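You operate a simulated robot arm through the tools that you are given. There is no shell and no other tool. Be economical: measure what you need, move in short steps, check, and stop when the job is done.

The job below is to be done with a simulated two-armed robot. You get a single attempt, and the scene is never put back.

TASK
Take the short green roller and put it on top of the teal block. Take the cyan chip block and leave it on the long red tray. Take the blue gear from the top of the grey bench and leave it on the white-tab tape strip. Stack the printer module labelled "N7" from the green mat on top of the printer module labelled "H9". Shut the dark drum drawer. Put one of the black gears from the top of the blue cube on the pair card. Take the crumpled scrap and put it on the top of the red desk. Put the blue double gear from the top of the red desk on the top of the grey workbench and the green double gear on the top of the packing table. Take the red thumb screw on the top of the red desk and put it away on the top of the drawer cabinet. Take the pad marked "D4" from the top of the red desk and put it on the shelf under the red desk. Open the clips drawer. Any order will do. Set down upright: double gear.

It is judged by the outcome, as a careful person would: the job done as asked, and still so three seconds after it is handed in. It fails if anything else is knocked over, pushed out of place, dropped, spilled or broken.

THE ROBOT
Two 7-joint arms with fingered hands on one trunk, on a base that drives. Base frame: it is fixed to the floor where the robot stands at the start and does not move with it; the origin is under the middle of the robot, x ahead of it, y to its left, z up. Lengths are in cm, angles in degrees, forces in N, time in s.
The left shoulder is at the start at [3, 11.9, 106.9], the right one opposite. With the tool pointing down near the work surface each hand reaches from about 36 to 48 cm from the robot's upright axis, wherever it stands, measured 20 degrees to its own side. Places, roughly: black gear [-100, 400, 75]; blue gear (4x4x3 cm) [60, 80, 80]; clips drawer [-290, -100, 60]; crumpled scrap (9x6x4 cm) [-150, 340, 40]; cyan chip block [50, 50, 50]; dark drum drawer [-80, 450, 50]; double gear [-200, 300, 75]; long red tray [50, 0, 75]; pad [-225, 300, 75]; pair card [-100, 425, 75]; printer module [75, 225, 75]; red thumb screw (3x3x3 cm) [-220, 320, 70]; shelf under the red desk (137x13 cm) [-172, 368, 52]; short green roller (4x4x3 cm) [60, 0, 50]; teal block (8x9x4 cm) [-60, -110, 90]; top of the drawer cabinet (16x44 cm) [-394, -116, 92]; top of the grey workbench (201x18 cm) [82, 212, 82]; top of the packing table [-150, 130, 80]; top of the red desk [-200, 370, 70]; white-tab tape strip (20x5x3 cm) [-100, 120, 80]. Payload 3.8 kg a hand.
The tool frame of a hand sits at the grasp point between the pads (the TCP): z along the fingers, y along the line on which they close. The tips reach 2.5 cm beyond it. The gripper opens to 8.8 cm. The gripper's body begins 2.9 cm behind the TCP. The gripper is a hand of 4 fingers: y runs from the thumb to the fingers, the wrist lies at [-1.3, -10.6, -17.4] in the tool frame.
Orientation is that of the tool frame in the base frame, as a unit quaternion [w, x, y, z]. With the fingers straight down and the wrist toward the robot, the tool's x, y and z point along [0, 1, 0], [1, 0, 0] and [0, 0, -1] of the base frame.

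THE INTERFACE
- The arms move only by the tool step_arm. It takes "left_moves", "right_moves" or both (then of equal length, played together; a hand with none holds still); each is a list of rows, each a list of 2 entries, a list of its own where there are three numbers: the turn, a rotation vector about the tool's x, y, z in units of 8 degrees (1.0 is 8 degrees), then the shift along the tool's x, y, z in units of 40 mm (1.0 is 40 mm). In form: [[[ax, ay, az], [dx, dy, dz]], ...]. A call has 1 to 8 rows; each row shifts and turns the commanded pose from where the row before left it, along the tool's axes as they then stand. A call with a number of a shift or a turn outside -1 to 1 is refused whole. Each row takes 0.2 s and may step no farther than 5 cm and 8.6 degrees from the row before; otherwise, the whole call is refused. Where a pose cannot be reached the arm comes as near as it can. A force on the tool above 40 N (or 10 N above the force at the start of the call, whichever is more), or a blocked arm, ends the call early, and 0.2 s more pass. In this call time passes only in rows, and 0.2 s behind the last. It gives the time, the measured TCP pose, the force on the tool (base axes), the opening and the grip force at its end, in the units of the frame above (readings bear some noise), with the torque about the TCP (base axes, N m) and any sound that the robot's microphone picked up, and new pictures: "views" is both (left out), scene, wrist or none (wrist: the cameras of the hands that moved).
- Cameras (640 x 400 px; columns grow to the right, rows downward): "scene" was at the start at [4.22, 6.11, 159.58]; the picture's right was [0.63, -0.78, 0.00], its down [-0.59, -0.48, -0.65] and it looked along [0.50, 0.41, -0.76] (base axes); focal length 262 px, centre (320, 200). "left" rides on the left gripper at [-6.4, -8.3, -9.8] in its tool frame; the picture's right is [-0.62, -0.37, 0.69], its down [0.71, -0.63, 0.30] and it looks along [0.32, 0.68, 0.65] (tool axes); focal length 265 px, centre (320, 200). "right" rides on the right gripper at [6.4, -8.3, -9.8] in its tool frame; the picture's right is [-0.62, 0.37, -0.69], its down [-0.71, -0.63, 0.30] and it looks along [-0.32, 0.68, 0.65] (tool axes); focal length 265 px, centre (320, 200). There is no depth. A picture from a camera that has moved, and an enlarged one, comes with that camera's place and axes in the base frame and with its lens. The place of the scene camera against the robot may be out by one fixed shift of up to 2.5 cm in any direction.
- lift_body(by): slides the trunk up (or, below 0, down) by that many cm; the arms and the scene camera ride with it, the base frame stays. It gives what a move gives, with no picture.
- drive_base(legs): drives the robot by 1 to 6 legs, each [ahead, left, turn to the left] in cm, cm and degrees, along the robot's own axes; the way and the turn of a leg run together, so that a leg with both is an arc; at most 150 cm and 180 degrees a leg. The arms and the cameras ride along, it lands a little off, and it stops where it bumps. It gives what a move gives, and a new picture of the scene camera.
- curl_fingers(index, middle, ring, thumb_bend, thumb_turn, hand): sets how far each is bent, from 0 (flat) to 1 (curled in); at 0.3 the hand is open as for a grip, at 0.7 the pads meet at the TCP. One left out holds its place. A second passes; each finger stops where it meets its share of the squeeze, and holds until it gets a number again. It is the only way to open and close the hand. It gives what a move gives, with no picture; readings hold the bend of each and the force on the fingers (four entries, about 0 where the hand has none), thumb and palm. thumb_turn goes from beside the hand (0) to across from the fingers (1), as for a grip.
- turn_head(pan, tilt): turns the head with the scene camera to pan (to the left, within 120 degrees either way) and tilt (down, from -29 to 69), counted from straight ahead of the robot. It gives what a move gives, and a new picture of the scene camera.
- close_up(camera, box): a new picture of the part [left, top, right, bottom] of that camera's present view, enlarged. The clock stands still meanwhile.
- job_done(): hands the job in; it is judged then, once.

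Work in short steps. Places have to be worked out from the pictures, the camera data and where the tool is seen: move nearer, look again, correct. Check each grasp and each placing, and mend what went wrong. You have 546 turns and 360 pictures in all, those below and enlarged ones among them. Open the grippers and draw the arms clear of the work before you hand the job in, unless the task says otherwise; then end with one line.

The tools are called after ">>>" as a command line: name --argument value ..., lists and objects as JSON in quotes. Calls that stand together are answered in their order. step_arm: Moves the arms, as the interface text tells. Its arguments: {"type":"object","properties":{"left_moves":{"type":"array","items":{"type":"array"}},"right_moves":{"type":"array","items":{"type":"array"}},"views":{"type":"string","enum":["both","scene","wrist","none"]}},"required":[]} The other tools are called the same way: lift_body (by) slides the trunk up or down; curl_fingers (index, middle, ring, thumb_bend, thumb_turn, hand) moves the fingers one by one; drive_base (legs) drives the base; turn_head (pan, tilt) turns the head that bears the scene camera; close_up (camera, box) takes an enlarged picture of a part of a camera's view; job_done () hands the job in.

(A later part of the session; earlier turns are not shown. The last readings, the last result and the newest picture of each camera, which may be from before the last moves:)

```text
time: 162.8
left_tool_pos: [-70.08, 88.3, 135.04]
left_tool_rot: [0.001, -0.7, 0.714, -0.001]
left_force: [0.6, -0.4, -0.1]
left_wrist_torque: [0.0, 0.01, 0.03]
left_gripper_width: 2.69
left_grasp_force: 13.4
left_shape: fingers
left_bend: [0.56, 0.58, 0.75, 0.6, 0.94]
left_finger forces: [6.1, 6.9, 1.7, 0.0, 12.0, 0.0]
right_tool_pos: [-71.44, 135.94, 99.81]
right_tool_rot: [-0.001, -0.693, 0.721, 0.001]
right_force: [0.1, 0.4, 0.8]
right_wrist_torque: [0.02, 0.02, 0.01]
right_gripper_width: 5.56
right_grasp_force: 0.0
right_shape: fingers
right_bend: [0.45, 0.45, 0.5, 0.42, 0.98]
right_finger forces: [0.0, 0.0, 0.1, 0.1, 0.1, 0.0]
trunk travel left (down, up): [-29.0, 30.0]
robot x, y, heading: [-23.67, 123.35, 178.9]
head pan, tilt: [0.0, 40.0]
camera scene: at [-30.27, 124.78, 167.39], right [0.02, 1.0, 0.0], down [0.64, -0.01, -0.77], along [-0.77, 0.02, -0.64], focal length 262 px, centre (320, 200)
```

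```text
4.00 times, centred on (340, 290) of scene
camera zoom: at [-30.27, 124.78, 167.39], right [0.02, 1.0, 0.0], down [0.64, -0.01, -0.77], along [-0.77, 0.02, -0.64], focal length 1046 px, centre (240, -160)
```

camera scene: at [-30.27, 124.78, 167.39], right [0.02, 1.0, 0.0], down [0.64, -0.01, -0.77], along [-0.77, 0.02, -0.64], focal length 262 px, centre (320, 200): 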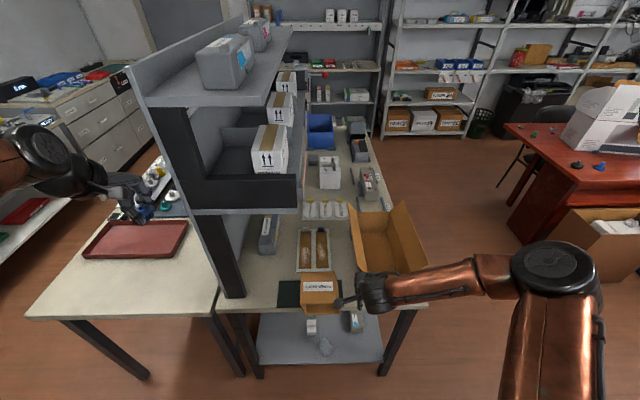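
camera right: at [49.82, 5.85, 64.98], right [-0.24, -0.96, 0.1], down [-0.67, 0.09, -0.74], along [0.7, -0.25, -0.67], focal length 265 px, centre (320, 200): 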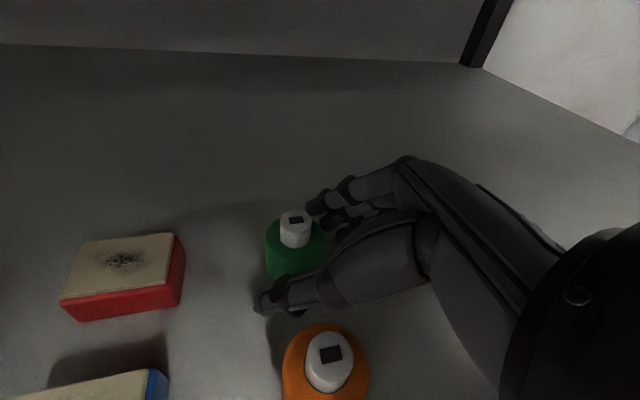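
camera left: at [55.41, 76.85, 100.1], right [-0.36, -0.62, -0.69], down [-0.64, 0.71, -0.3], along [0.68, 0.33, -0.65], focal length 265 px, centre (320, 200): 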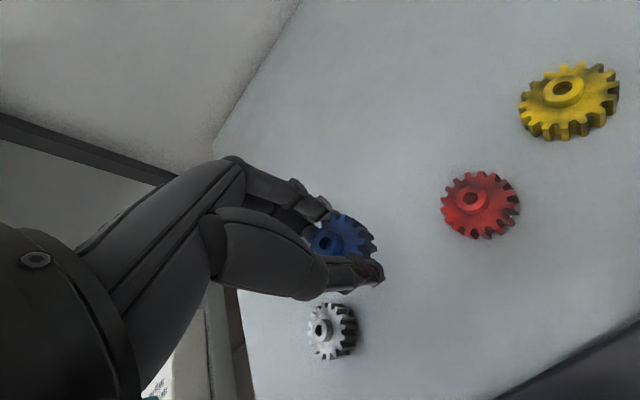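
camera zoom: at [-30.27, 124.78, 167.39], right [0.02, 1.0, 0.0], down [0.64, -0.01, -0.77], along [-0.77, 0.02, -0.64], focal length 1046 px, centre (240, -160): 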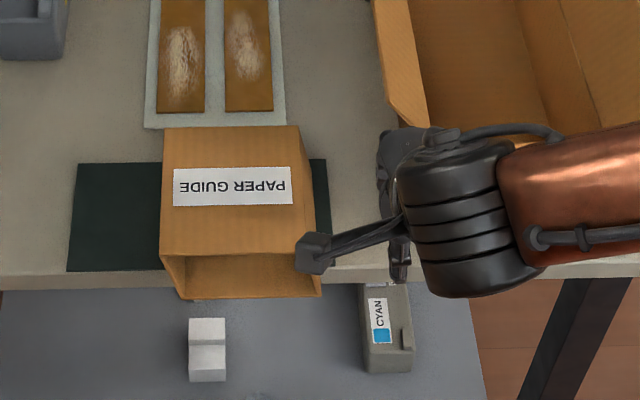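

White-tab strip at ≈(−94…−114, 121). I bring the left hand in front of me and lower it, raising the right out of the way.

>>> step_arm --left_moves '[[[0, 0, 0], [-0.85, 0, 0.8]], [[0, 0, 0], [-0.85, 0, 0.8]], [[0, 0, 0], [-0.85, 0, 0.8]], [[0, 0, 0], [-0.85, 0, 0.8]], [[0, 0, 0], [-0.85, 0, 0.8]], [[0, 0, 0], [-0.85, 0, 0.8]], [[0, 0, 0], [-0.85, 0, 0.8]]]' --right_moves '[[[0, 0, 0], [-0.5, -0.3, -0.8]], [[0, 0, 0], [-0.5, -0.3, -0.8]], [[0, 0, 0], [-0.5, -0.3, -0.8]], [[0, 0, 0], [-0.5, -0.3, -0.8]], [[0, 0, 0], [-0.5, -0.3, -0.8]], [[0, 0, 0], [-0.5, -0.3, -0.8]], [[0, 0, 0], [-0.5, -0.3, -0.8]]]' --views "none"

>>> drive_base --legs '[[10, -10, 1]]'

>>> close_up --camera "left" --box '[0, 0, 640, 400]'

```text
time: 164.4
left_tool_pos: [-69.48, 112.2, 112.58]
left_tool_rot: [0.001, -0.7, 0.715, 0.0]
left_force: [-0.3, -0.2, 0.7]
left_wrist_torque: [-0.04, 0.01, -0.03]
left_gripper_width: 2.64
left_grasp_force: 13.5
left_shape: fingers
left_bend: [0.56, 0.58, 0.75, 0.6, 0.94]
left_finger forces: [6.0, 6.9, 1.8, 0.0, 12.0, 0.1]
right_tool_pos: [-62.39, 149.35, 122.23]
right_tool_rot: [-0.001, -0.694, 0.72, 0.002]
right_force: [0.7, -0.1, 0.3]
right_wrist_torque: [-0.02, 0.02, -0.01]
right_gripper_width: 5.56
right_grasp_force: 0.0
right_shape: fingers
right_bend: [0.45, 0.45, 0.5, 0.42, 0.98]
right_finger forces: [0.0, 0.1, 0.0, 0.0, 0.1, 0.0]
trunk travel left (down, up): [-29.0, 30.0]
robot x, y, heading: [-24.05, 123.49, 178.8]
head pan, tilt: [0.0, 40.0]
```

```text
time: 165.7
left_tool_pos: [-79.12, 121.79, 112.51]
left_tool_rot: [0.001, -0.704, 0.71, -0.001]
left_force: [-0.5, 0.3, -0.2]
left_wrist_torque: [0.0, 0.02, 0.0]
left_gripper_width: 2.67
left_grasp_force: 13.1
left_shape: fingers
left_bend: [0.56, 0.58, 0.75, 0.6, 0.94]
left_finger forces: [5.9, 6.8, 1.8, 0.1, 11.9, 0.0]
right_tool_pos: [-72.7, 158.97, 122.09]
right_tool_rot: [0.0, -0.698, 0.716, 0.0]
right_force: [0.4, 0.5, -0.5]
right_wrist_torque: [-0.01, 0.0, 0.02]
right_gripper_width: 5.56
right_grasp_force: 0.0
right_shape: fingers
right_bend: [0.45, 0.45, 0.5, 0.42, 0.98]
right_finger forces: [0.0, 0.0, 0.1, 0.1, 0.1, 0.1]
trunk travel left (down, up): [-29.0, 30.0]
robot x, y, heading: [-34.0, 133.72, 179.8]
head pan, tilt: [0.0, 40.0]
camera scene: at [-40.12, 134.92, 167.39], right [0.01, 1.0, 0.0], down [0.64, 0.0, -0.77], along [-0.77, 0.0, -0.64], focal length 262 px, centre (320, 200)
```

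scene: 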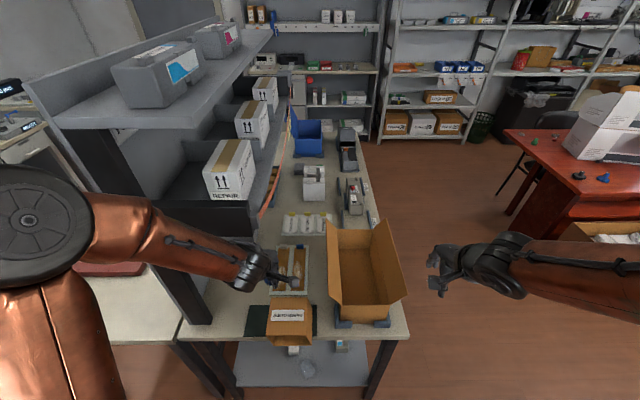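

```text
1.00 times, centred on (320, 200) of left (not enlarged: the box is as wide or as high as the picture)
camera zoom: at [-70.88, 128.09, 122.45], right [0.37, 0.62, -0.69], down [0.63, -0.72, -0.3], along [-0.68, -0.32, -0.66], focal length 265 px, centre (320, 200)
```

zoom: 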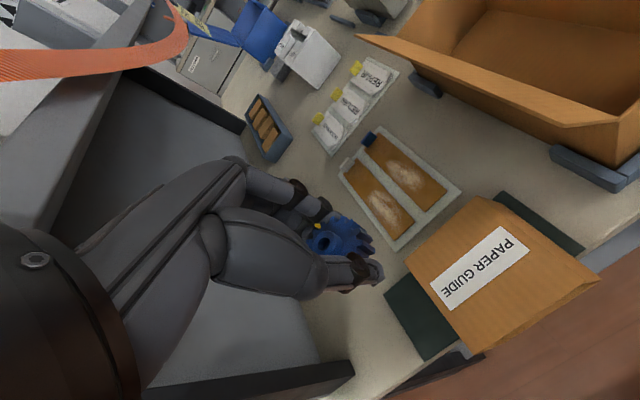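

Strip centerline y≈119.2; PAPER GUIDE box top z≈92.4. I lower, go forward past the box, lower again.

>>> step_arm --left_moves '[[[0, 0, 0], [0.16, 0, 1]], [[0, 0, 0], [0.16, 0, 1]], [[0, 0, 0], [0.16, 0, 1]], [[0, 0, 0], [0.16, 0.3, 0.5]], [[0, 0, 0], [0, 0.95, 0]], [[0, 0, 0], [0, 0.95, 0.2]], [[0, 0, 0], [0, 0.9, 0.5]]]' --views "both"

```text
time: 167.3
left_tool_pos: [-91.51, 119.24, 95.94]
left_tool_rot: [0.001, -0.704, 0.71, -0.001]
left_force: [0.5, -0.1, -0.5]
left_wrist_torque: [-0.01, -0.06, -0.01]
left_gripper_width: 2.64
left_grasp_force: 13.3
left_shape: fingers
left_bend: [0.56, 0.58, 0.75, 0.6, 0.94]
left_finger forces: [5.9, 6.8, 1.8, 0.0, 11.8, 0.0]
right_tool_pos: [-72.66, 158.96, 122.2]
right_tool_rot: [0.001, -0.698, 0.716, 0.0]
right_force: [-0.3, -0.4, -0.5]
right_wrist_torque: [-0.01, 0.02, -0.01]
right_gripper_width: 5.55
right_grasp_force: 0.0
right_shape: fingers
right_bend: [0.45, 0.45, 0.5, 0.42, 0.98]
right_finger forces: [0.0, 0.1, 0.1, 0.1, 0.0, 0.0]
trunk travel left (down, up): [-29.0, 30.0]
robot x, y, heading: [-33.63, 133.55, 179.4]
head pan, tilt: [0.0, 40.0]
camera scene: at [-40.19, 134.89, 167.39], right [0.01, 1.0, 0.0], down [0.64, 0.0, -0.77], along [-0.77, 0.0, -0.64], focal length 262 px, centre (320, 200)
camera left: at [-83.36, 125.53, 105.68], right [0.37, 0.62, -0.69], down [0.63, -0.72, -0.3], along [-0.68, -0.32, -0.66], focal length 265 px, centre (320, 200)
```

scene: 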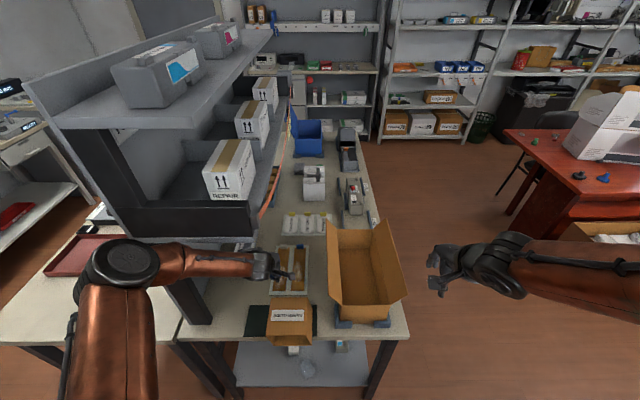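
left: 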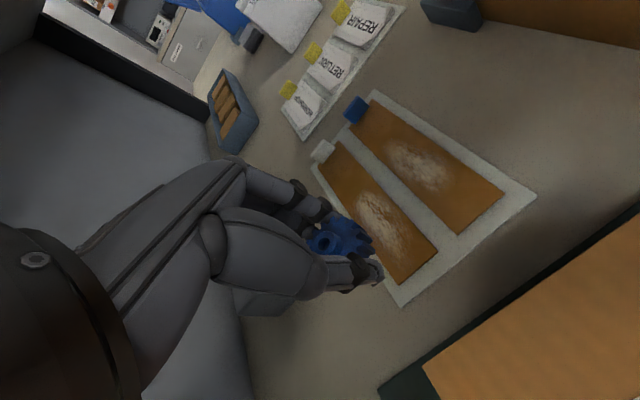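

Move over the strip's middle and lower.

>>> step_arm --left_moves '[[[0, 0, 0], [0, 0.7, 0.7]], [[0, 0, 0], [0, 0.7, 0.4]], [[0, 0, 0], [0.03, 0.6, 0.3]], [[0, 0, 0], [0, 0, 0.3]]]' --views "wrist"

```text
time: 168.3
left_tool_pos: [-99.36, 118.96, 88.96]
left_tool_rot: [0.0, -0.704, 0.71, -0.001]
left_force: [0.3, 0.2, -0.3]
left_wrist_torque: [0.01, 0.0, -0.03]
left_gripper_width: 2.66
left_grasp_force: 13.6
left_shape: fingers
left_bend: [0.56, 0.58, 0.75, 0.6, 0.94]
left_finger forces: [5.9, 6.8, 1.8, 0.1, 12.0, 0.1]
right_tool_pos: [-72.48, 158.99, 122.15]
right_tool_rot: [0.001, -0.698, 0.716, 0.001]
right_force: [-0.1, -0.4, 0.5]
right_wrist_torque: [0.02, -0.01, -0.02]
right_gripper_width: 5.58
right_grasp_force: 0.1
right_shape: fingers
right_bend: [0.45, 0.45, 0.5, 0.42, 0.98]
right_finger forces: [0.0, 0.0, 0.1, 0.0, 0.0, 0.0]
trunk travel left (down, up): [-29.0, 30.0]
robot x, y, heading: [-33.84, 133.89, 179.9]
head pan, tilt: [0.0, 40.0]
camera left: at [-91.19, 125.36, 98.83], right [0.37, 0.62, -0.69], down [0.63, -0.72, -0.3], along [-0.68, -0.32, -0.65], focal length 265 px, centre (320, 200)
```

left: 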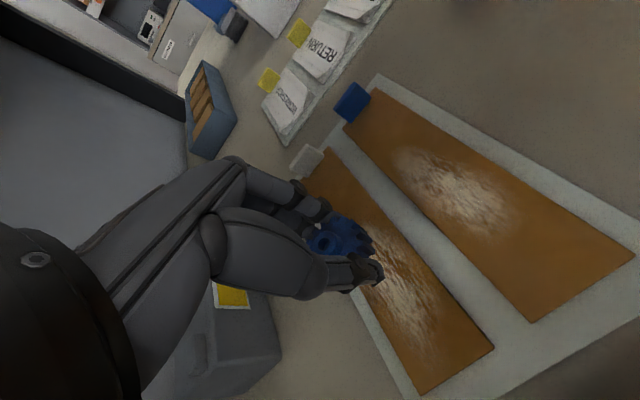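

Aligned. Lower toward contact.

>>> step_arm --left_moves '[[[0, 0, 0], [0, 0, 0.4]], [[0, 0, 0], [0, 0, 0.25]]]' --views "none"

>>> step_arm --left_moves '[[[0, 0, 0], [0, 0, 0.1]], [[0, 0, 0], [0, 0, 0.1]], [[0, 0, 0], [0, 0, 0.1]]]' --views "wrist"

```text
time: 168.9
left_tool_pos: [-99.36, 119.09, 86.51]
left_tool_rot: [0.0, -0.705, 0.709, -0.002]
left_force: [-0.5, 0.0, -0.8]
left_wrist_torque: [0.03, 0.0, -0.02]
left_gripper_width: 2.69
left_grasp_force: 13.4
left_shape: fingers
left_bend: [0.56, 0.58, 0.75, 0.6, 0.94]
left_finger forces: [5.9, 6.9, 1.7, 0.0, 12.0, 0.0]
right_tool_pos: [-72.51, 158.95, 122.15]
right_tool_rot: [0.0, -0.698, 0.716, 0.002]
right_force: [-0.6, 1.0, -0.1]
right_wrist_torque: [0.0, 0.01, -0.02]
right_gripper_width: 5.55
right_grasp_force: 0.1
right_shape: fingers
right_bend: [0.45, 0.45, 0.5, 0.42, 0.98]
right_finger forces: [0.0, 0.1, 0.1, 0.0, 0.0, 0.0]
trunk travel left (down, up): [-29.0, 30.0]
robot x, y, heading: [-33.66, 133.59, 179.5]
head pan, tilt: [0.0, 40.0]
```

```text
time: 169.7
left_tool_pos: [-99.59, 119.04, 85.64]
left_tool_rot: [-0.001, -0.705, 0.709, 0.001]
left_force: [0.2, -2.8, 14.6]
left_wrist_torque: [0.12, 0.15, -0.02]
left_gripper_width: 2.62
left_grasp_force: 20.4
left_shape: fingers
left_bend: [0.56, 0.58, 0.75, 0.6, 0.94]
left_finger forces: [13.9, 7.8, 5.2, 0.0, 13.7, 0.0]
right_tool_pos: [-72.38, 159.02, 122.29]
right_tool_rot: [-0.001, -0.698, 0.716, 0.002]
right_force: [0.6, -0.2, 0.4]
right_wrist_torque: [0.0, -0.03, 0.02]
right_gripper_width: 5.59
right_grasp_force: 0.0
right_shape: fingers
right_bend: [0.45, 0.45, 0.5, 0.42, 0.98]
right_finger forces: [0.0, 0.0, 0.0, 0.0, 0.1, 0.0]
trunk travel left (down, up): [-29.0, 30.0]
robot x, y, heading: [-34.02, 133.64, 179.7]
head pan, tilt: [0.0, 40.0]
camera left: at [-91.19, 125.38, 95.31], right [0.37, 0.62, -0.69], down [0.63, -0.72, -0.31], along [-0.69, -0.32, -0.65], focal length 265 px, centre (320, 200)
```

left: 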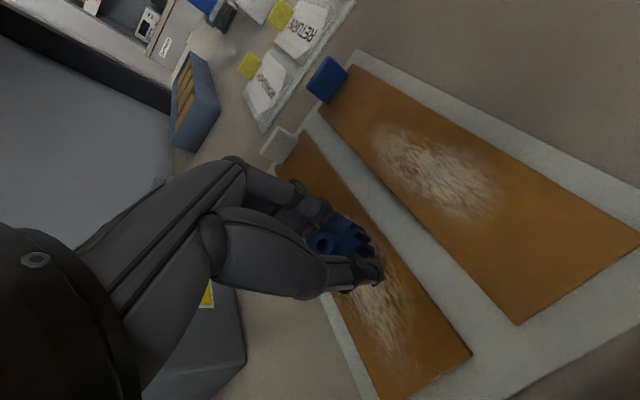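

Contact at ~14 N. Ease up a hair and open.

>>> step_arm --left_moves '[[[0, 0, 0], [0, 0, -0.06]]]' --views "none"

>>> curl_fingers --hand "left" --index 0.38 --middle 0.38 --ring 0.38 --thumb_bend 0.38

>>> step_arm --left_moves '[[[0, 0, 0], [0, 0, -0.4]], [[0, 0, 0], [0, 0, -0.8]]]' --views "wrist"

```text
time: 170.1
left_tool_pos: [-99.49, 118.99, 85.59]
left_tool_rot: [-0.001, -0.705, 0.709, -0.001]
left_force: [-2.4, -3.0, 9.1]
left_wrist_torque: [0.02, 0.15, 0.02]
left_gripper_width: 2.61
left_grasp_force: 17.7
left_shape: fingers
left_bend: [0.56, 0.58, 0.75, 0.61, 0.94]
left_finger forces: [9.8, 8.4, 5.0, 0.0, 12.6, 0.0]
right_tool_pos: [-72.4, 159.01, 122.18]
right_tool_rot: [0.0, -0.699, 0.715, 0.001]
right_force: [0.7, 0.3, -0.1]
right_wrist_torque: [0.01, -0.01, -0.02]
right_gripper_width: 5.58
right_grasp_force: 0.0
right_shape: fingers
right_bend: [0.45, 0.45, 0.5, 0.42, 0.98]
right_finger forces: [0.1, 0.0, 0.0, 0.1, 0.0, 0.0]
trunk travel left (down, up): [-29.0, 30.0]
robot x, y, heading: [-33.86, 133.52, 179.7]
head pan, tilt: [0.0, 40.0]
```

```text
time: 171.1
left_tool_pos: [-99.35, 119.11, 85.61]
left_tool_rot: [0.001, -0.705, 0.709, 0.0]
left_force: [1.2, 0.7, 5.2]
left_wrist_torque: [0.02, 0.18, -0.02]
left_gripper_width: 6.73
left_grasp_force: 2.8
left_shape: fingers
left_bend: [0.38, 0.38, 0.38, 0.38, 0.97]
left_finger forces: [0.0, 5.3, 0.0, 0.0, 0.1, 0.0]
right_tool_pos: [-72.55, 159.11, 122.19]
right_tool_rot: [0.0, -0.699, 0.715, 0.002]
right_force: [-0.3, 0.3, 0.5]
right_wrist_torque: [0.0, 0.01, 0.0]
right_gripper_width: 5.56
right_grasp_force: 0.0
right_shape: fingers
right_bend: [0.45, 0.45, 0.5, 0.42, 0.98]
right_finger forces: [0.1, 0.0, 0.0, 0.0, 0.0, 0.0]
trunk travel left (down, up): [-29.0, 30.0]
robot x, y, heading: [-33.74, 133.8, 179.5]
head pan, tilt: [0.0, 40.0]
```

```text
time: 171.7
left_tool_pos: [-99.3, 119.23, 90.29]
left_tool_rot: [0.001, -0.705, 0.71, -0.002]
left_force: [1.1, 0.1, -1.4]
left_wrist_torque: [-0.04, 0.11, 0.0]
left_gripper_width: 6.74
left_grasp_force: 0.1
left_shape: fingers
left_bend: [0.38, 0.38, 0.38, 0.38, 0.97]
left_finger forces: [0.0, 0.1, 0.0, 0.1, 0.0, 0.1]
right_tool_pos: [-72.45, 158.98, 122.26]
right_tool_rot: [-0.001, -0.699, 0.715, 0.002]
right_force: [-0.8, -0.3, 1.0]
right_wrist_torque: [0.0, 0.01, 0.01]
right_gripper_width: 5.58
right_grasp_force: 0.1
right_shape: fingers
right_bend: [0.45, 0.45, 0.5, 0.42, 0.98]
right_finger forces: [0.0, 0.0, 0.0, 0.1, 0.0, 0.0]
trunk travel left (down, up): [-29.0, 30.0]
robot x, y, heading: [-33.62, 133.81, 179.7]
head pan, tilt: [0.0, 40.0]
camera left: at [-91.05, 125.47, 100.01], right [0.38, 0.62, -0.69], down [0.63, -0.72, -0.3], along [-0.68, -0.32, -0.66], focal length 265 px, centre (320, 200)
```

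left: 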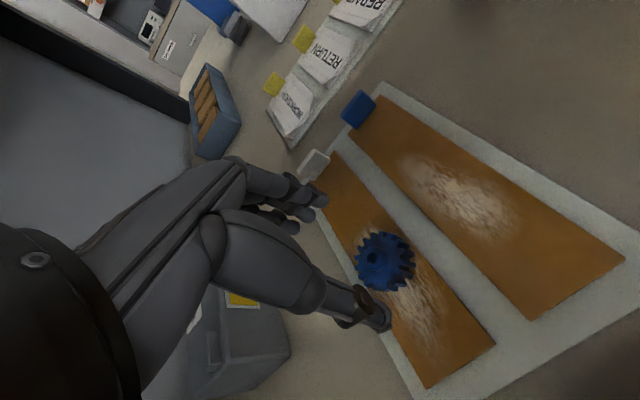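

Gear rests on the white-tab strip. Withdraw: up, back, up.

>>> step_arm --left_moves '[[[0, 0, 0], [0, 0, -1]], [[0, 0, 0], [0, -0.4, -0.8]], [[0, 0, 0], [0, -0.95, 0]], [[0, 0, 0], [0, -0.95, 0]], [[0, 0, 0], [0, -0.95, 0]], [[0, 0, 0], [0, -0.95, 0]], [[0, 0, 0], [0, 0, -1]], [[0, 0, 0], [0, 0, -1]]]' --views "none"

>>> drive_base --legs '[[-8, 0, 0], [0, -60, 0], [0, 0, -150]]'

```text
time: 173.5
left_tool_pos: [-82.59, 119.01, 105.61]
left_tool_rot: [0.0, -0.704, 0.71, 0.0]
left_force: [0.2, -0.6, 0.2]
left_wrist_torque: [-0.01, 0.04, 0.01]
left_gripper_width: 6.79
left_grasp_force: 0.0
left_shape: fingers
left_bend: [0.38, 0.38, 0.38, 0.38, 0.97]
left_finger forces: [0.0, 0.0, 0.1, 0.0, 0.1, 0.0]
right_tool_pos: [-72.44, 159.13, 122.19]
right_tool_rot: [0.001, -0.699, 0.715, 0.001]
right_force: [-0.1, -0.3, 0.3]
right_wrist_torque: [0.01, 0.02, 0.0]
right_gripper_width: 5.58
right_grasp_force: 0.0
right_shape: fingers
right_bend: [0.45, 0.45, 0.5, 0.42, 0.98]
right_finger forces: [0.1, 0.0, 0.0, 0.1, 0.0, 0.0]
trunk travel left (down, up): [-29.0, 30.0]
robot x, y, heading: [-33.62, 133.92, 179.8]
head pan, tilt: [0.0, 40.0]
```

```text
time: 183.7
left_tool_pos: [9.77, 231.61, 105.59]
left_tool_rot: [0.0, 0.499, 0.866, -0.001]
left_force: [0.2, -0.2, -0.1]
left_wrist_torque: [-0.03, 0.01, 0.0]
left_gripper_width: 6.79
left_grasp_force: 0.2
left_shape: fingers
left_bend: [0.38, 0.38, 0.38, 0.38, 0.97]
left_finger forces: [0.0, 0.0, 0.0, 0.0, 0.0, 0.0]
right_tool_pos: [21.15, 192.01, 122.14]
right_tool_rot: [0.001, 0.506, 0.863, 0.001]
right_force: [0.4, -0.8, 0.7]
right_wrist_torque: [0.02, -0.03, -0.05]
right_gripper_width: 5.59
right_grasp_force: 0.0
right_shape: fingers
right_bend: [0.45, 0.45, 0.5, 0.42, 0.98]
right_finger forces: [0.1, 0.0, 0.1, 0.0, 0.1, 0.0]
trunk travel left (down, up): [-29.0, 30.0]
robot x, y, heading: [-25.12, 194.32, 29.9]
head pan, tilt: [0.0, 40.0]
camera scene: at [-19.27, 198.47, 167.39], right [0.5, -0.86, 0.0], down [-0.56, -0.32, -0.77], along [0.66, 0.39, -0.64], focal length 262 px, centre (320, 200)
```

scene: 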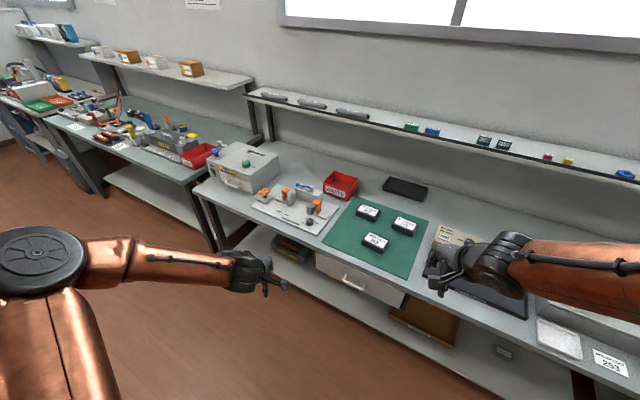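

Three labelled modules on the green mat. Turn square to the bench and zoom.

>>> drive_base --legs '[[0, 0, -30]]'

>>> turn_head --pan 15 --tilt 35

>>> close_up --camera "scene" --box '[220, 120, 420, 245]'

```text
time: 185.6
left_tool_pos: [24.0, 208.22, 105.47]
left_tool_rot: [0.0, 0.711, 0.703, -0.001]
left_force: [0.0, -0.6, 0.2]
left_wrist_torque: [-0.03, -0.01, 0.01]
left_gripper_width: 6.8
left_grasp_force: 0.0
left_shape: fingers
left_bend: [0.38, 0.38, 0.38, 0.38, 0.97]
left_finger forces: [0.0, 0.0, 0.0, 0.0, 0.0, 0.0]
right_tool_pos: [13.47, 168.42, 122.13]
right_tool_rot: [0.0, 0.717, 0.697, 0.0]
right_force: [0.4, 0.0, 0.4]
right_wrist_torque: [0.0, 0.02, 0.03]
right_gripper_width: 5.56
right_grasp_force: 0.0
right_shape: fingers
right_bend: [0.45, 0.45, 0.5, 0.42, 0.98]
right_finger forces: [0.0, 0.0, 0.1, 0.0, 0.0, 0.1]
trunk travel left (down, up): [-29.0, 30.0]
robot x, y, heading: [-25.12, 194.03, -0.9]
head pan, tilt: [0.0, 40.0]
camera scene: at [-18.39, 195.09, 167.39], right [-0.01, -1.0, 0.0], down [-0.64, 0.01, -0.77], along [0.77, -0.01, -0.64], focal length 262 px, centre (320, 200)
```

scene: 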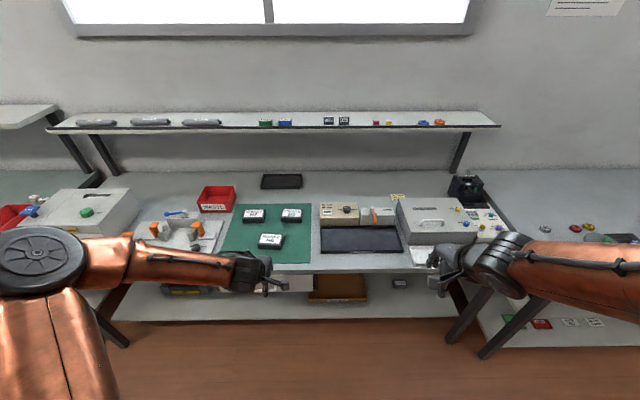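

```text
time: 186.4
left_tool_pos: [24.06, 208.35, 105.47]
left_tool_rot: [0.0, 0.711, 0.703, -0.001]
left_force: [-0.6, 0.6, 0.5]
left_wrist_torque: [-0.01, -0.03, 0.0]
left_gripper_width: 6.8
left_grasp_force: 0.0
left_shape: fingers
left_bend: [0.38, 0.38, 0.38, 0.38, 0.97]
left_finger forces: [0.0, 0.1, 0.1, 0.0, 0.0, 0.0]
right_tool_pos: [13.63, 168.57, 122.2]
right_tool_rot: [0.001, 0.717, 0.697, 0.0]
right_force: [-0.3, 0.4, -0.5]
right_wrist_torque: [-0.02, -0.05, 0.01]
right_gripper_width: 5.59
right_grasp_force: 0.2
right_shape: fingers
right_bend: [0.45, 0.45, 0.5, 0.42, 0.98]
right_finger forces: [0.0, 0.0, 0.0, 0.0, 0.1, 0.1]
trunk travel left (down, up): [-29.0, 30.0]
robot x, y, heading: [-25.26, 194.01, -0.6]
head pan, tilt: [15.0, 35.0]
camera scene: at [-18.35, 197.37, 168.15], right [0.25, -0.97, 0.0], down [-0.56, -0.14, -0.82], along [0.79, 0.2, -0.57], focal length 262 px, centre (320, 200)
```

scene: 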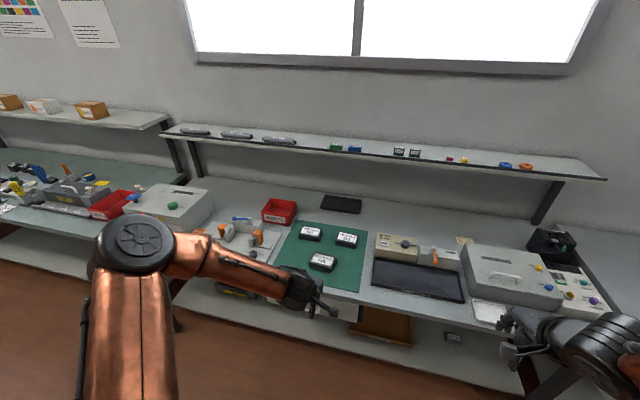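

```text
3.20 times, centred on (320, 182) of scene
camera zoom: at [-18.35, 197.37, 168.15], right [0.25, -0.97, 0.0], down [-0.56, -0.14, -0.82], along [0.79, 0.2, -0.57], focal length 837 px, centre (320, 256)
```

zoom: 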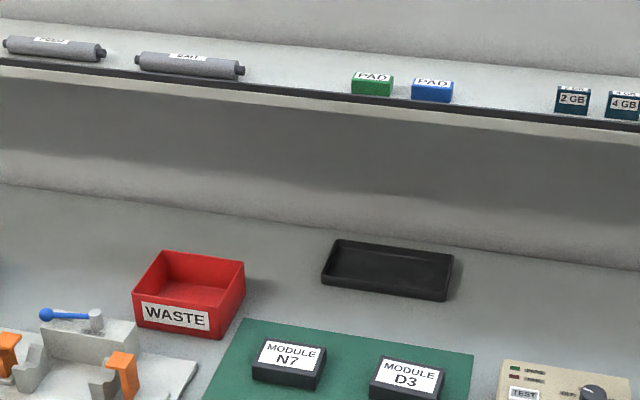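

N7 is the back-left one. Check the front one.

>>> close_up --camera "scene" --box '[260, 210, 380, 285]'

```text
5.33 times, centred on (320, 248) of scene
camera zoom: at [-18.35, 197.37, 168.15], right [0.25, -0.97, 0.0], down [-0.56, -0.14, -0.82], along [0.79, 0.2, -0.57], focal length 1395 px, centre (320, -53)
```

zoom: 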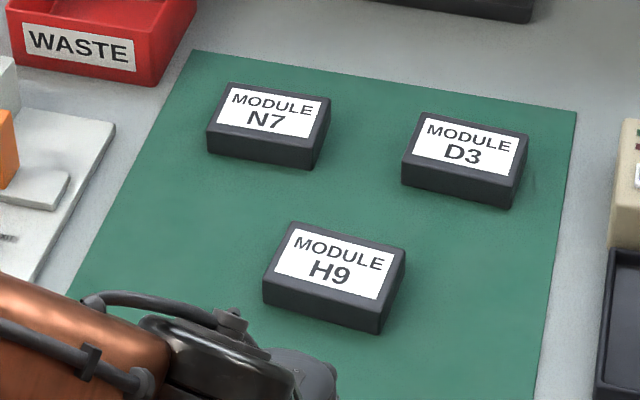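

N7 at ≈(72.5, 224.3), H9 at ≈(57, 214.4). Drive up to the bench.

>>> drive_base --legs '[[33, 14, 0.8]]'

>>> close_up --camera "left" --box '[0, 0, 640, 400]'

```text
time: 188.7
left_tool_pos: [57.2, 223.04, 105.4]
left_tool_rot: [-0.001, 0.707, 0.707, -0.001]
left_force: [-0.6, -0.1, -0.3]
left_wrist_torque: [-0.02, -0.02, 0.01]
left_gripper_width: 6.79
left_grasp_force: 0.0
left_shape: fingers
left_bend: [0.38, 0.38, 0.38, 0.38, 0.97]
left_finger forces: [0.1, 0.1, 0.0, 0.0, 0.1, 0.0]
right_tool_pos: [47.27, 183.08, 122.09]
right_tool_rot: [0.001, 0.713, 0.701, 0.0]
right_force: [-0.1, 0.2, 0.9]
right_wrist_torque: [-0.01, -0.02, -0.01]
right_gripper_width: 5.59
right_grasp_force: 0.1
right_shape: fingers
right_bend: [0.45, 0.45, 0.5, 0.42, 0.98]
right_finger forces: [0.0, 0.0, 0.0, 0.1, 0.0, 0.0]
trunk travel left (down, up): [-29.0, 30.0]
robot x, y, heading: [8.49, 208.34, 0.2]
head pan, tilt: [15.0, 35.0]
camera scene: at [15.04, 211.61, 168.14], right [0.26, -0.97, 0.0], down [-0.55, -0.15, -0.82], along [0.79, 0.21, -0.57], focal length 262 px, centre (320, 200)
```

scene: 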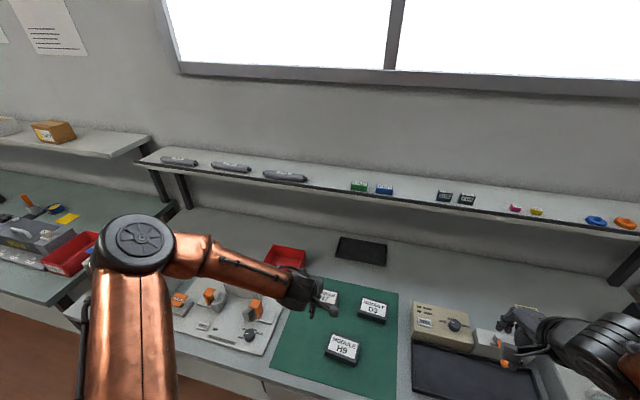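

```text
1.00 times, centred on (320, 200) of left (not enlarged: the box is as wide or as high as the picture)
camera zoom: at [48.83, 216.59, 115.25], right [-0.37, -0.62, -0.69], down [-0.63, 0.71, -0.3], along [0.68, 0.32, -0.66], focal length 265 px, centre (320, 200)
```

zoom: 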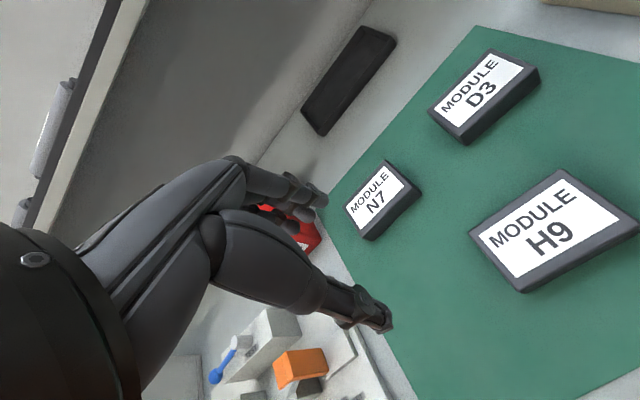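

Open the left hand and move above N7.

>>> curl_fingers --hand "left" --index 0.3 --middle 0.3 --ring 0.3 --thumb_bend 0.3

>>> step_arm --left_moves '[[[0, 0, 0], [0, 0.9, 0.5]], [[0, 0, 0], [0, 0.9, 0.5]], [[0, 0, 0], [0, 0.9, 0.5]], [[0, 0, 0], [0, 0.9, 0.7]]]' --views "wrist"

```text
time: 189.7
left_tool_pos: [57.19, 223.15, 105.54]
left_tool_rot: [-0.001, 0.707, 0.707, -0.001]
left_force: [0.2, -0.9, 0.7]
left_wrist_torque: [0.01, 0.0, -0.01]
left_gripper_width: 8.45
left_grasp_force: 0.1
left_shape: fingers
left_bend: [0.3, 0.3, 0.3, 0.3, 0.97]
left_finger forces: [0.0, 0.0, 0.0, 0.0, 0.1, 0.1]
right_tool_pos: [47.32, 183.05, 122.2]
right_tool_rot: [0.001, 0.714, 0.7, 0.0]
right_force: [0.4, -0.9, -0.7]
right_wrist_torque: [-0.02, -0.01, 0.0]
right_gripper_width: 5.58
right_grasp_force: 0.1
right_shape: fingers
right_bend: [0.45, 0.45, 0.5, 0.42, 0.98]
right_finger forces: [0.0, 0.0, 0.0, 0.0, 0.0, 0.1]
trunk travel left (down, up): [-29.0, 30.0]
robot x, y, heading: [8.29, 208.28, -0.2]
head pan, tilt: [15.0, 35.0]
```

```text
time: 190.7
left_tool_pos: [71.81, 223.06, 96.55]
left_tool_rot: [-0.001, 0.708, 0.706, -0.001]
left_force: [0.2, 0.1, 0.2]
left_wrist_torque: [0.01, -0.03, 0.0]
left_gripper_width: 8.44
left_grasp_force: 0.1
left_shape: fingers
left_bend: [0.3, 0.3, 0.3, 0.3, 0.97]
left_finger forces: [0.1, 0.1, 0.0, 0.0, 0.1, 0.0]
right_tool_pos: [47.45, 183.08, 122.06]
right_tool_rot: [0.001, 0.713, 0.701, 0.0]
right_force: [-0.2, -0.7, 0.0]
right_wrist_torque: [-0.01, 0.0, -0.05]
right_gripper_width: 5.59
right_grasp_force: 0.1
right_shape: fingers
right_bend: [0.45, 0.45, 0.5, 0.42, 0.98]
right_finger forces: [0.0, 0.0, 0.0, 0.1, 0.1, 0.0]
trunk travel left (down, up): [-29.0, 30.0]
robot x, y, heading: [8.14, 208.31, 0.2]
head pan, tilt: [15.0, 35.0]
camera left: at [63.29, 216.64, 106.24], right [-0.37, -0.62, -0.69], down [-0.63, 0.72, -0.3], along [0.68, 0.32, -0.66], focal length 265 px, centre (320, 200)
```

left: 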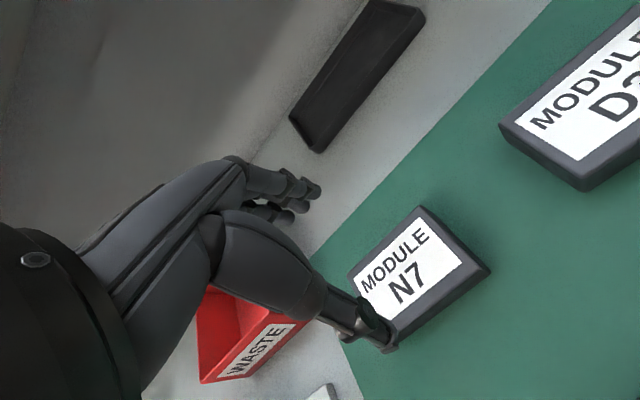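

N7 center (72.5, 223.4), top ≈84. Descend around it.

>>> step_arm --left_moves '[[[0, 0, 0], [0.08, 0.17, 0.8]], [[0, 0, 0], [0, 0, 0.9]], [[0, 0, 0], [0, 0, 0.8]]]' --views "wrist"

```text
time: 191.5
left_tool_pos: [72.03, 223.5, 86.58]
left_tool_rot: [0.0, 0.707, 0.707, -0.001]
left_force: [0.2, -0.2, 0.0]
left_wrist_torque: [0.01, 0.03, -0.02]
left_gripper_width: 8.44
left_grasp_force: 0.0
left_shape: fingers
left_bend: [0.3, 0.3, 0.3, 0.3, 0.97]
left_finger forces: [0.1, 0.0, 0.1, 0.0, 0.0, 0.1]
right_tool_pos: [47.25, 183.01, 122.11]
right_tool_rot: [0.002, 0.713, 0.701, 0.0]
right_force: [0.3, 0.4, 0.6]
right_wrist_torque: [-0.03, 0.0, 0.0]
right_gripper_width: 5.59
right_grasp_force: 0.1
right_shape: fingers
right_bend: [0.45, 0.45, 0.5, 0.42, 0.98]
right_finger forces: [0.0, 0.1, 0.0, 0.0, 0.0, 0.1]
trunk travel left (down, up): [-29.0, 30.0]
robot x, y, heading: [8.38, 208.15, 0.1]
head pan, tilt: [15.0, 35.0]
camera left: at [63.7, 216.96, 96.35], right [-0.37, -0.62, -0.69], down [-0.63, 0.71, -0.3], along [0.68, 0.32, -0.66], focal length 265 px, centre (320, 200)
```

left: 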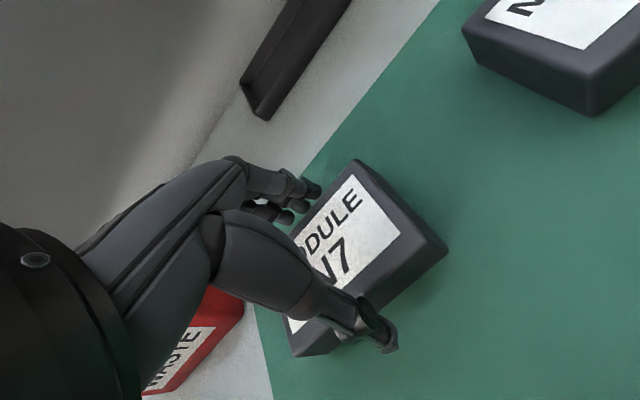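

Thumb is in front, fingers behind. Descend 1.4 cm and close.

>>> step_arm --left_moves '[[[0, 0, 0], [0, -0.05, 0.2]], [[0, 0, 0], [0, 0, 0.15]]]' --views "wrist"

```text
time: 192.1
left_tool_pos: [72.02, 223.35, 85.12]
left_tool_rot: [-0.001, 0.707, 0.707, -0.001]
left_force: [1.7, 0.5, 0.9]
left_wrist_torque: [-0.01, -0.05, 0.02]
left_gripper_width: 8.58
left_grasp_force: 0.8
left_shape: fingers
left_bend: [0.29, 0.3, 0.3, 0.3, 0.97]
left_finger forces: [1.6, 0.0, 0.0, 0.0, 0.1, 0.1]
right_tool_pos: [47.26, 183.07, 122.23]
right_tool_rot: [0.001, 0.713, 0.701, 0.001]
right_force: [-0.1, 1.0, -0.3]
right_wrist_torque: [-0.02, 0.01, 0.0]
right_gripper_width: 5.57
right_grasp_force: 0.1
right_shape: fingers
right_bend: [0.45, 0.45, 0.5, 0.42, 0.98]
right_finger forces: [0.1, 0.1, 0.1, 0.0, 0.0, 0.0]
trunk travel left (down, up): [-29.0, 30.0]
robot x, y, heading: [7.69, 208.35, -0.1]
head pan, tilt: [15.0, 35.0]
camera left: at [63.57, 216.86, 94.96], right [-0.37, -0.62, -0.69], down [-0.63, 0.71, -0.3], along [0.68, 0.32, -0.65], focal length 265 px, centre (320, 200)
```

left: 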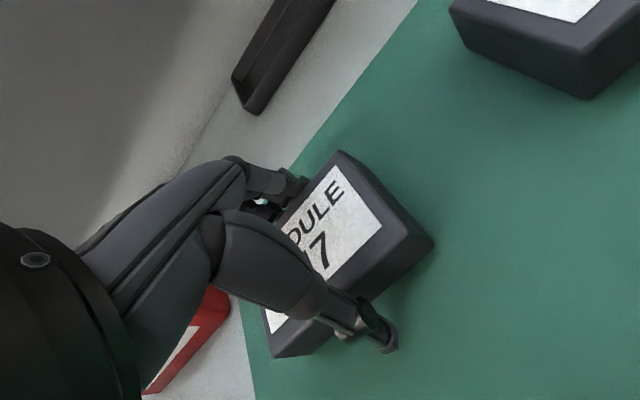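

Close on N7.

>>> curl_fingers --hand "left" --index 0.65 --middle 0.65 --ring 0.65 --thumb_bend 0.65

>>> step_arm --left_moves '[[[0, 0, 0], [0, 0, -0.5]], [[0, 0, 0], [0, 0, -0.9]]]' --views "wrist"

```text
time: 193.1
left_tool_pos: [72.06, 223.27, 85.31]
left_tool_rot: [0.0, 0.707, 0.707, -0.001]
left_force: [3.6, -1.1, 8.0]
left_wrist_torque: [0.02, -0.44, -0.14]
left_gripper_width: 6.78
left_grasp_force: 27.4
left_shape: fingers
left_bend: [0.33, 0.44, 0.43, 0.47, 0.95]
left_finger forces: [12.1, 9.8, 8.2, 0.0, 25.0, 0.0]
right_tool_pos: [47.19, 183.06, 122.15]
right_tool_rot: [0.001, 0.713, 0.701, 0.0]
right_force: [0.4, 0.0, 0.7]
right_wrist_torque: [0.0, 0.0, -0.02]
right_gripper_width: 5.55
right_grasp_force: 0.1
right_shape: fingers
right_bend: [0.45, 0.45, 0.5, 0.42, 0.98]
right_finger forces: [0.0, 0.0, 0.0, 0.1, 0.1, 0.0]
trunk travel left (down, up): [-29.0, 30.0]
robot x, y, heading: [8.52, 207.92, 0.1]
head pan, tilt: [15.0, 35.0]
```

```text
time: 193.7
left_tool_pos: [71.89, 223.37, 91.01]
left_tool_rot: [-0.002, 0.707, 0.707, -0.001]
left_force: [0.7, -0.1, -0.3]
left_wrist_torque: [-0.05, 0.0, 0.01]
left_gripper_width: 6.75
left_grasp_force: 24.5
left_shape: fingers
left_bend: [0.33, 0.44, 0.44, 0.47, 0.94]
left_finger forces: [10.8, 6.4, 6.8, 0.1, 24.9, 0.0]
right_tool_pos: [47.16, 183.06, 122.29]
right_tool_rot: [0.001, 0.713, 0.701, 0.001]
right_force: [-0.4, 0.8, 0.1]
right_wrist_torque: [-0.02, -0.02, 0.0]
right_gripper_width: 5.56
right_grasp_force: 0.0
right_shape: fingers
right_bend: [0.45, 0.45, 0.5, 0.42, 0.98]
right_finger forces: [0.1, 0.0, 0.1, 0.0, 0.1, 0.0]
trunk travel left (down, up): [-29.0, 30.0]
robot x, y, heading: [8.21, 207.88, 0.1]
head pan, tilt: [15.0, 35.0]
camera left: at [63.4, 216.93, 100.77], right [-0.37, -0.62, -0.69], down [-0.63, 0.71, -0.3], along [0.68, 0.32, -0.66], focal length 265 px, centre (320, 200)
```

left: 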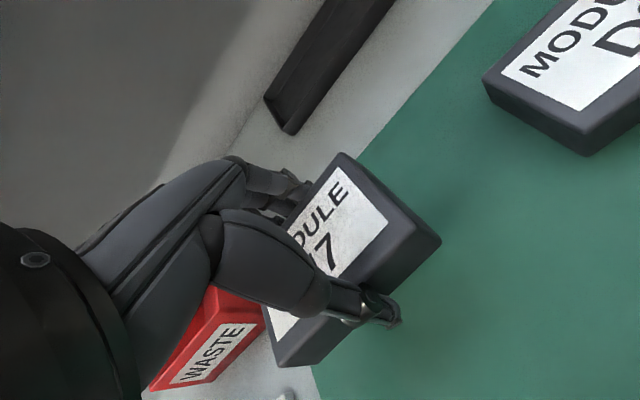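

N7 held. Move over H9, staying high, and look.

>>> step_arm --left_moves '[[[0, 0, 0], [0, 0, -1]], [[0, 0, 0], [-0.55, -0.82, 0]], [[0, 0, 0], [-0.55, -0.82, 0]], [[0, 0, 0], [-0.55, -0.82, 0]], [[0, 0, 0], [-0.55, -0.82, 0]], [[0, 0, 0], [-0.55, -0.82, 0]]]' --views "both"

```text
time: 195.1
left_tool_pos: [55.57, 212.22, 94.87]
left_tool_rot: [0.0, 0.707, 0.707, -0.001]
left_force: [0.2, -0.8, -1.0]
left_wrist_torque: [0.03, -0.04, -0.01]
left_gripper_width: 6.73
left_grasp_force: 24.0
left_shape: fingers
left_bend: [0.33, 0.44, 0.44, 0.47, 0.94]
left_finger forces: [10.6, 6.4, 6.7, 0.0, 24.6, 0.0]
right_tool_pos: [47.24, 182.92, 122.17]
right_tool_rot: [0.0, 0.713, 0.701, 0.001]
right_force: [0.5, -0.4, -0.2]
right_wrist_torque: [0.0, 0.01, 0.0]
right_gripper_width: 5.57
right_grasp_force: 0.0
right_shape: fingers
right_bend: [0.45, 0.45, 0.5, 0.42, 0.98]
right_finger forces: [0.1, 0.1, 0.1, 0.0, 0.1, 0.0]
trunk travel left (down, up): [-29.0, 30.0]
robot x, y, heading: [8.3, 208.26, 0.1]
head pan, tilt: [15.0, 35.0]
camera scene: at [14.93, 211.49, 168.15], right [0.26, -0.97, 0.0], down [-0.55, -0.15, -0.82], along [0.79, 0.21, -0.57], focal length 262 px, centre (320, 200)
camera left: at [47.22, 205.82, 104.57], right [-0.37, -0.62, -0.69], down [-0.63, 0.71, -0.3], along [0.68, 0.32, -0.66], focal length 265 px, centre (320, 200)
```

scene: 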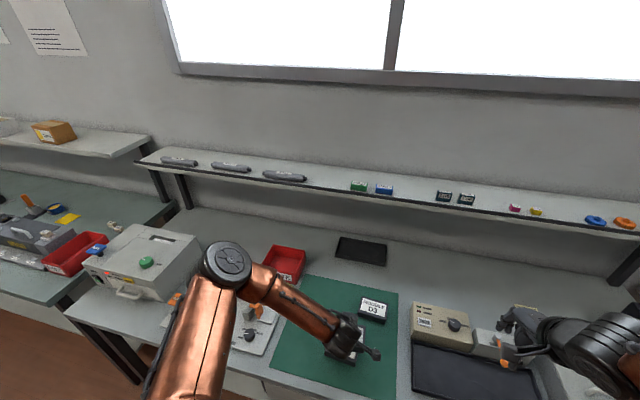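
left: 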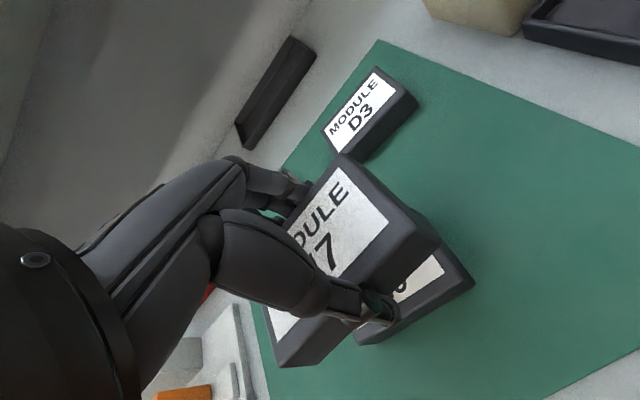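

H9 center (56.2, 213.8), yawed about −6…−8° versus N7. I rotate 8° clockwise, adjust, and lower to just above.

>>> step_arm --left_moves '[[[0, 0, 0.9], [0.12, 0.07, 0.2]], [[0, 0, 0], [0, 0, 0.6]], [[0, 0, 0], [0, 0, 0.5]]]' --views "wrist"

```text
time: 195.9
left_tool_pos: [55.82, 212.94, 89.74]
left_tool_rot: [-0.002, 0.75, 0.661, -0.001]
left_force: [-1.1, -0.3, -2.0]
left_wrist_torque: [-0.01, -0.03, 0.02]
left_gripper_width: 6.76
left_grasp_force: 23.6
left_shape: fingers
left_bend: [0.33, 0.44, 0.44, 0.47, 0.94]
left_finger forces: [10.6, 6.3, 6.7, 0.0, 24.4, 0.0]
right_tool_pos: [47.27, 183.01, 122.15]
right_tool_rot: [0.001, 0.713, 0.701, 0.0]
right_force: [0.0, 0.1, 0.2]
right_wrist_torque: [0.02, 0.04, 0.0]
right_gripper_width: 5.59
right_grasp_force: 0.0
right_shape: fingers
right_bend: [0.45, 0.45, 0.5, 0.42, 0.98]
right_finger forces: [0.1, 0.0, 0.0, 0.1, 0.1, 0.1]
trunk travel left (down, up): [-29.0, 30.0]
robot x, y, heading: [8.3, 208.11, 0.1]
head pan, tilt: [15.0, 35.0]
camera left: at [46.78, 207.52, 99.45], right [-0.45, -0.57, -0.69], down [-0.54, 0.79, -0.3], along [0.72, 0.24, -0.66], focal length 265 px, centre (320, 200)
```

left: 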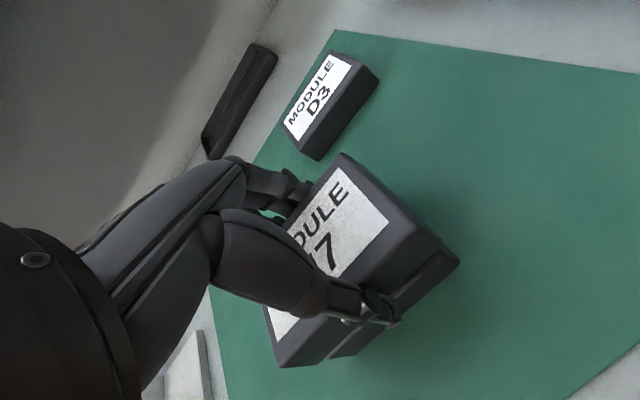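

Edges look parallel. Lower a bit more and re-check overlap.

>>> step_arm --left_moves '[[[0, 0, 0], [0, 0, 0.3]]]' --views "none"

>>> close_up --camera "left" --box '[220, 130, 500, 400]'

```text
time: 196.3
left_tool_pos: [55.96, 212.83, 88.44]
left_tool_rot: [-0.002, 0.75, 0.662, 0.0]
left_force: [0.0, 0.8, -1.1]
left_wrist_torque: [0.0, 0.0, 0.02]
left_gripper_width: 6.73
left_grasp_force: 23.9
left_shape: fingers
left_bend: [0.33, 0.44, 0.44, 0.47, 0.94]
left_finger forces: [10.6, 6.4, 6.7, 0.0, 24.5, 0.0]
right_tool_pos: [47.19, 183.09, 122.05]
right_tool_rot: [0.002, 0.713, 0.701, 0.0]
right_force: [0.7, -0.5, -0.7]
right_wrist_torque: [0.01, 0.02, -0.03]
right_gripper_width: 5.57
right_grasp_force: 0.0
right_shape: fingers
right_bend: [0.45, 0.45, 0.5, 0.42, 0.98]
right_finger forces: [0.0, 0.0, 0.0, 0.1, 0.1, 0.0]
trunk travel left (down, up): [-29.0, 30.0]
robot x, y, heading: [7.99, 207.84, 0.2]
head pan, tilt: [15.0, 35.0]
```

```text
1.48 times, centred on (360, 265) of left
camera zoom: at [46.78, 207.44, 98.24], right [-0.45, -0.57, -0.69], down [-0.54, 0.79, -0.3], along [0.72, 0.24, -0.66], focal length 393 px, centre (261, 104)
```

zoom: 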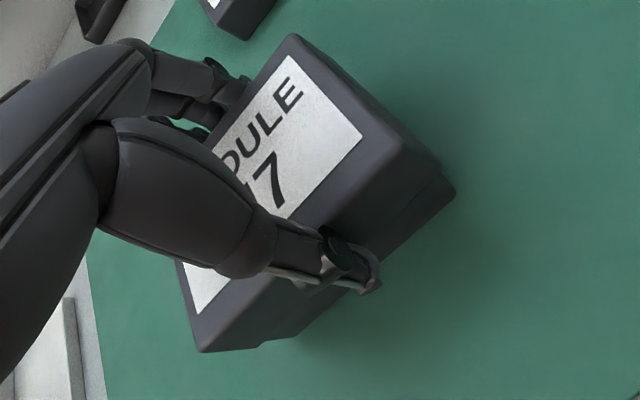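

Well aligned. Lower to contact.

>>> step_arm --left_moves '[[[0, 0, 0], [0, 0, 0.1]], [[0, 0, 0], [0, 0, 0.08]], [[0, 0, 0], [0, 0, 0.08]]]' --views "none"

```text
time: 197.1
left_tool_pos: [56.14, 212.66, 88.0]
left_tool_rot: [0.005, 0.751, 0.66, 0.004]
left_force: [-7.2, 3.0, 22.9]
left_wrist_torque: [0.05, -0.14, 0.03]
left_gripper_width: 6.78
left_grasp_force: 25.1
left_shape: fingers
left_bend: [0.34, 0.45, 0.45, 0.47, 0.94]
left_finger forces: [9.0, 5.7, 5.6, 0.0, 29.5, 0.0]
right_tool_pos: [47.04, 183.1, 122.19]
right_tool_rot: [0.002, 0.713, 0.701, 0.0]
right_force: [0.7, -0.9, -0.7]
right_wrist_torque: [0.02, -0.01, -0.04]
right_gripper_width: 5.61
right_grasp_force: 0.1
right_shape: fingers
right_bend: [0.45, 0.45, 0.5, 0.42, 0.98]
right_finger forces: [0.0, 0.0, 0.1, 0.1, 0.0, 0.1]
trunk travel left (down, up): [-29.0, 30.0]
robot x, y, heading: [8.05, 208.29, -0.0]
head pan, tilt: [15.0, 35.0]
stopped in row 3 (left hand): the force on the tool passed its limit at 42 N (the readings are from after the stop); the commanded pose is now the measured one
```

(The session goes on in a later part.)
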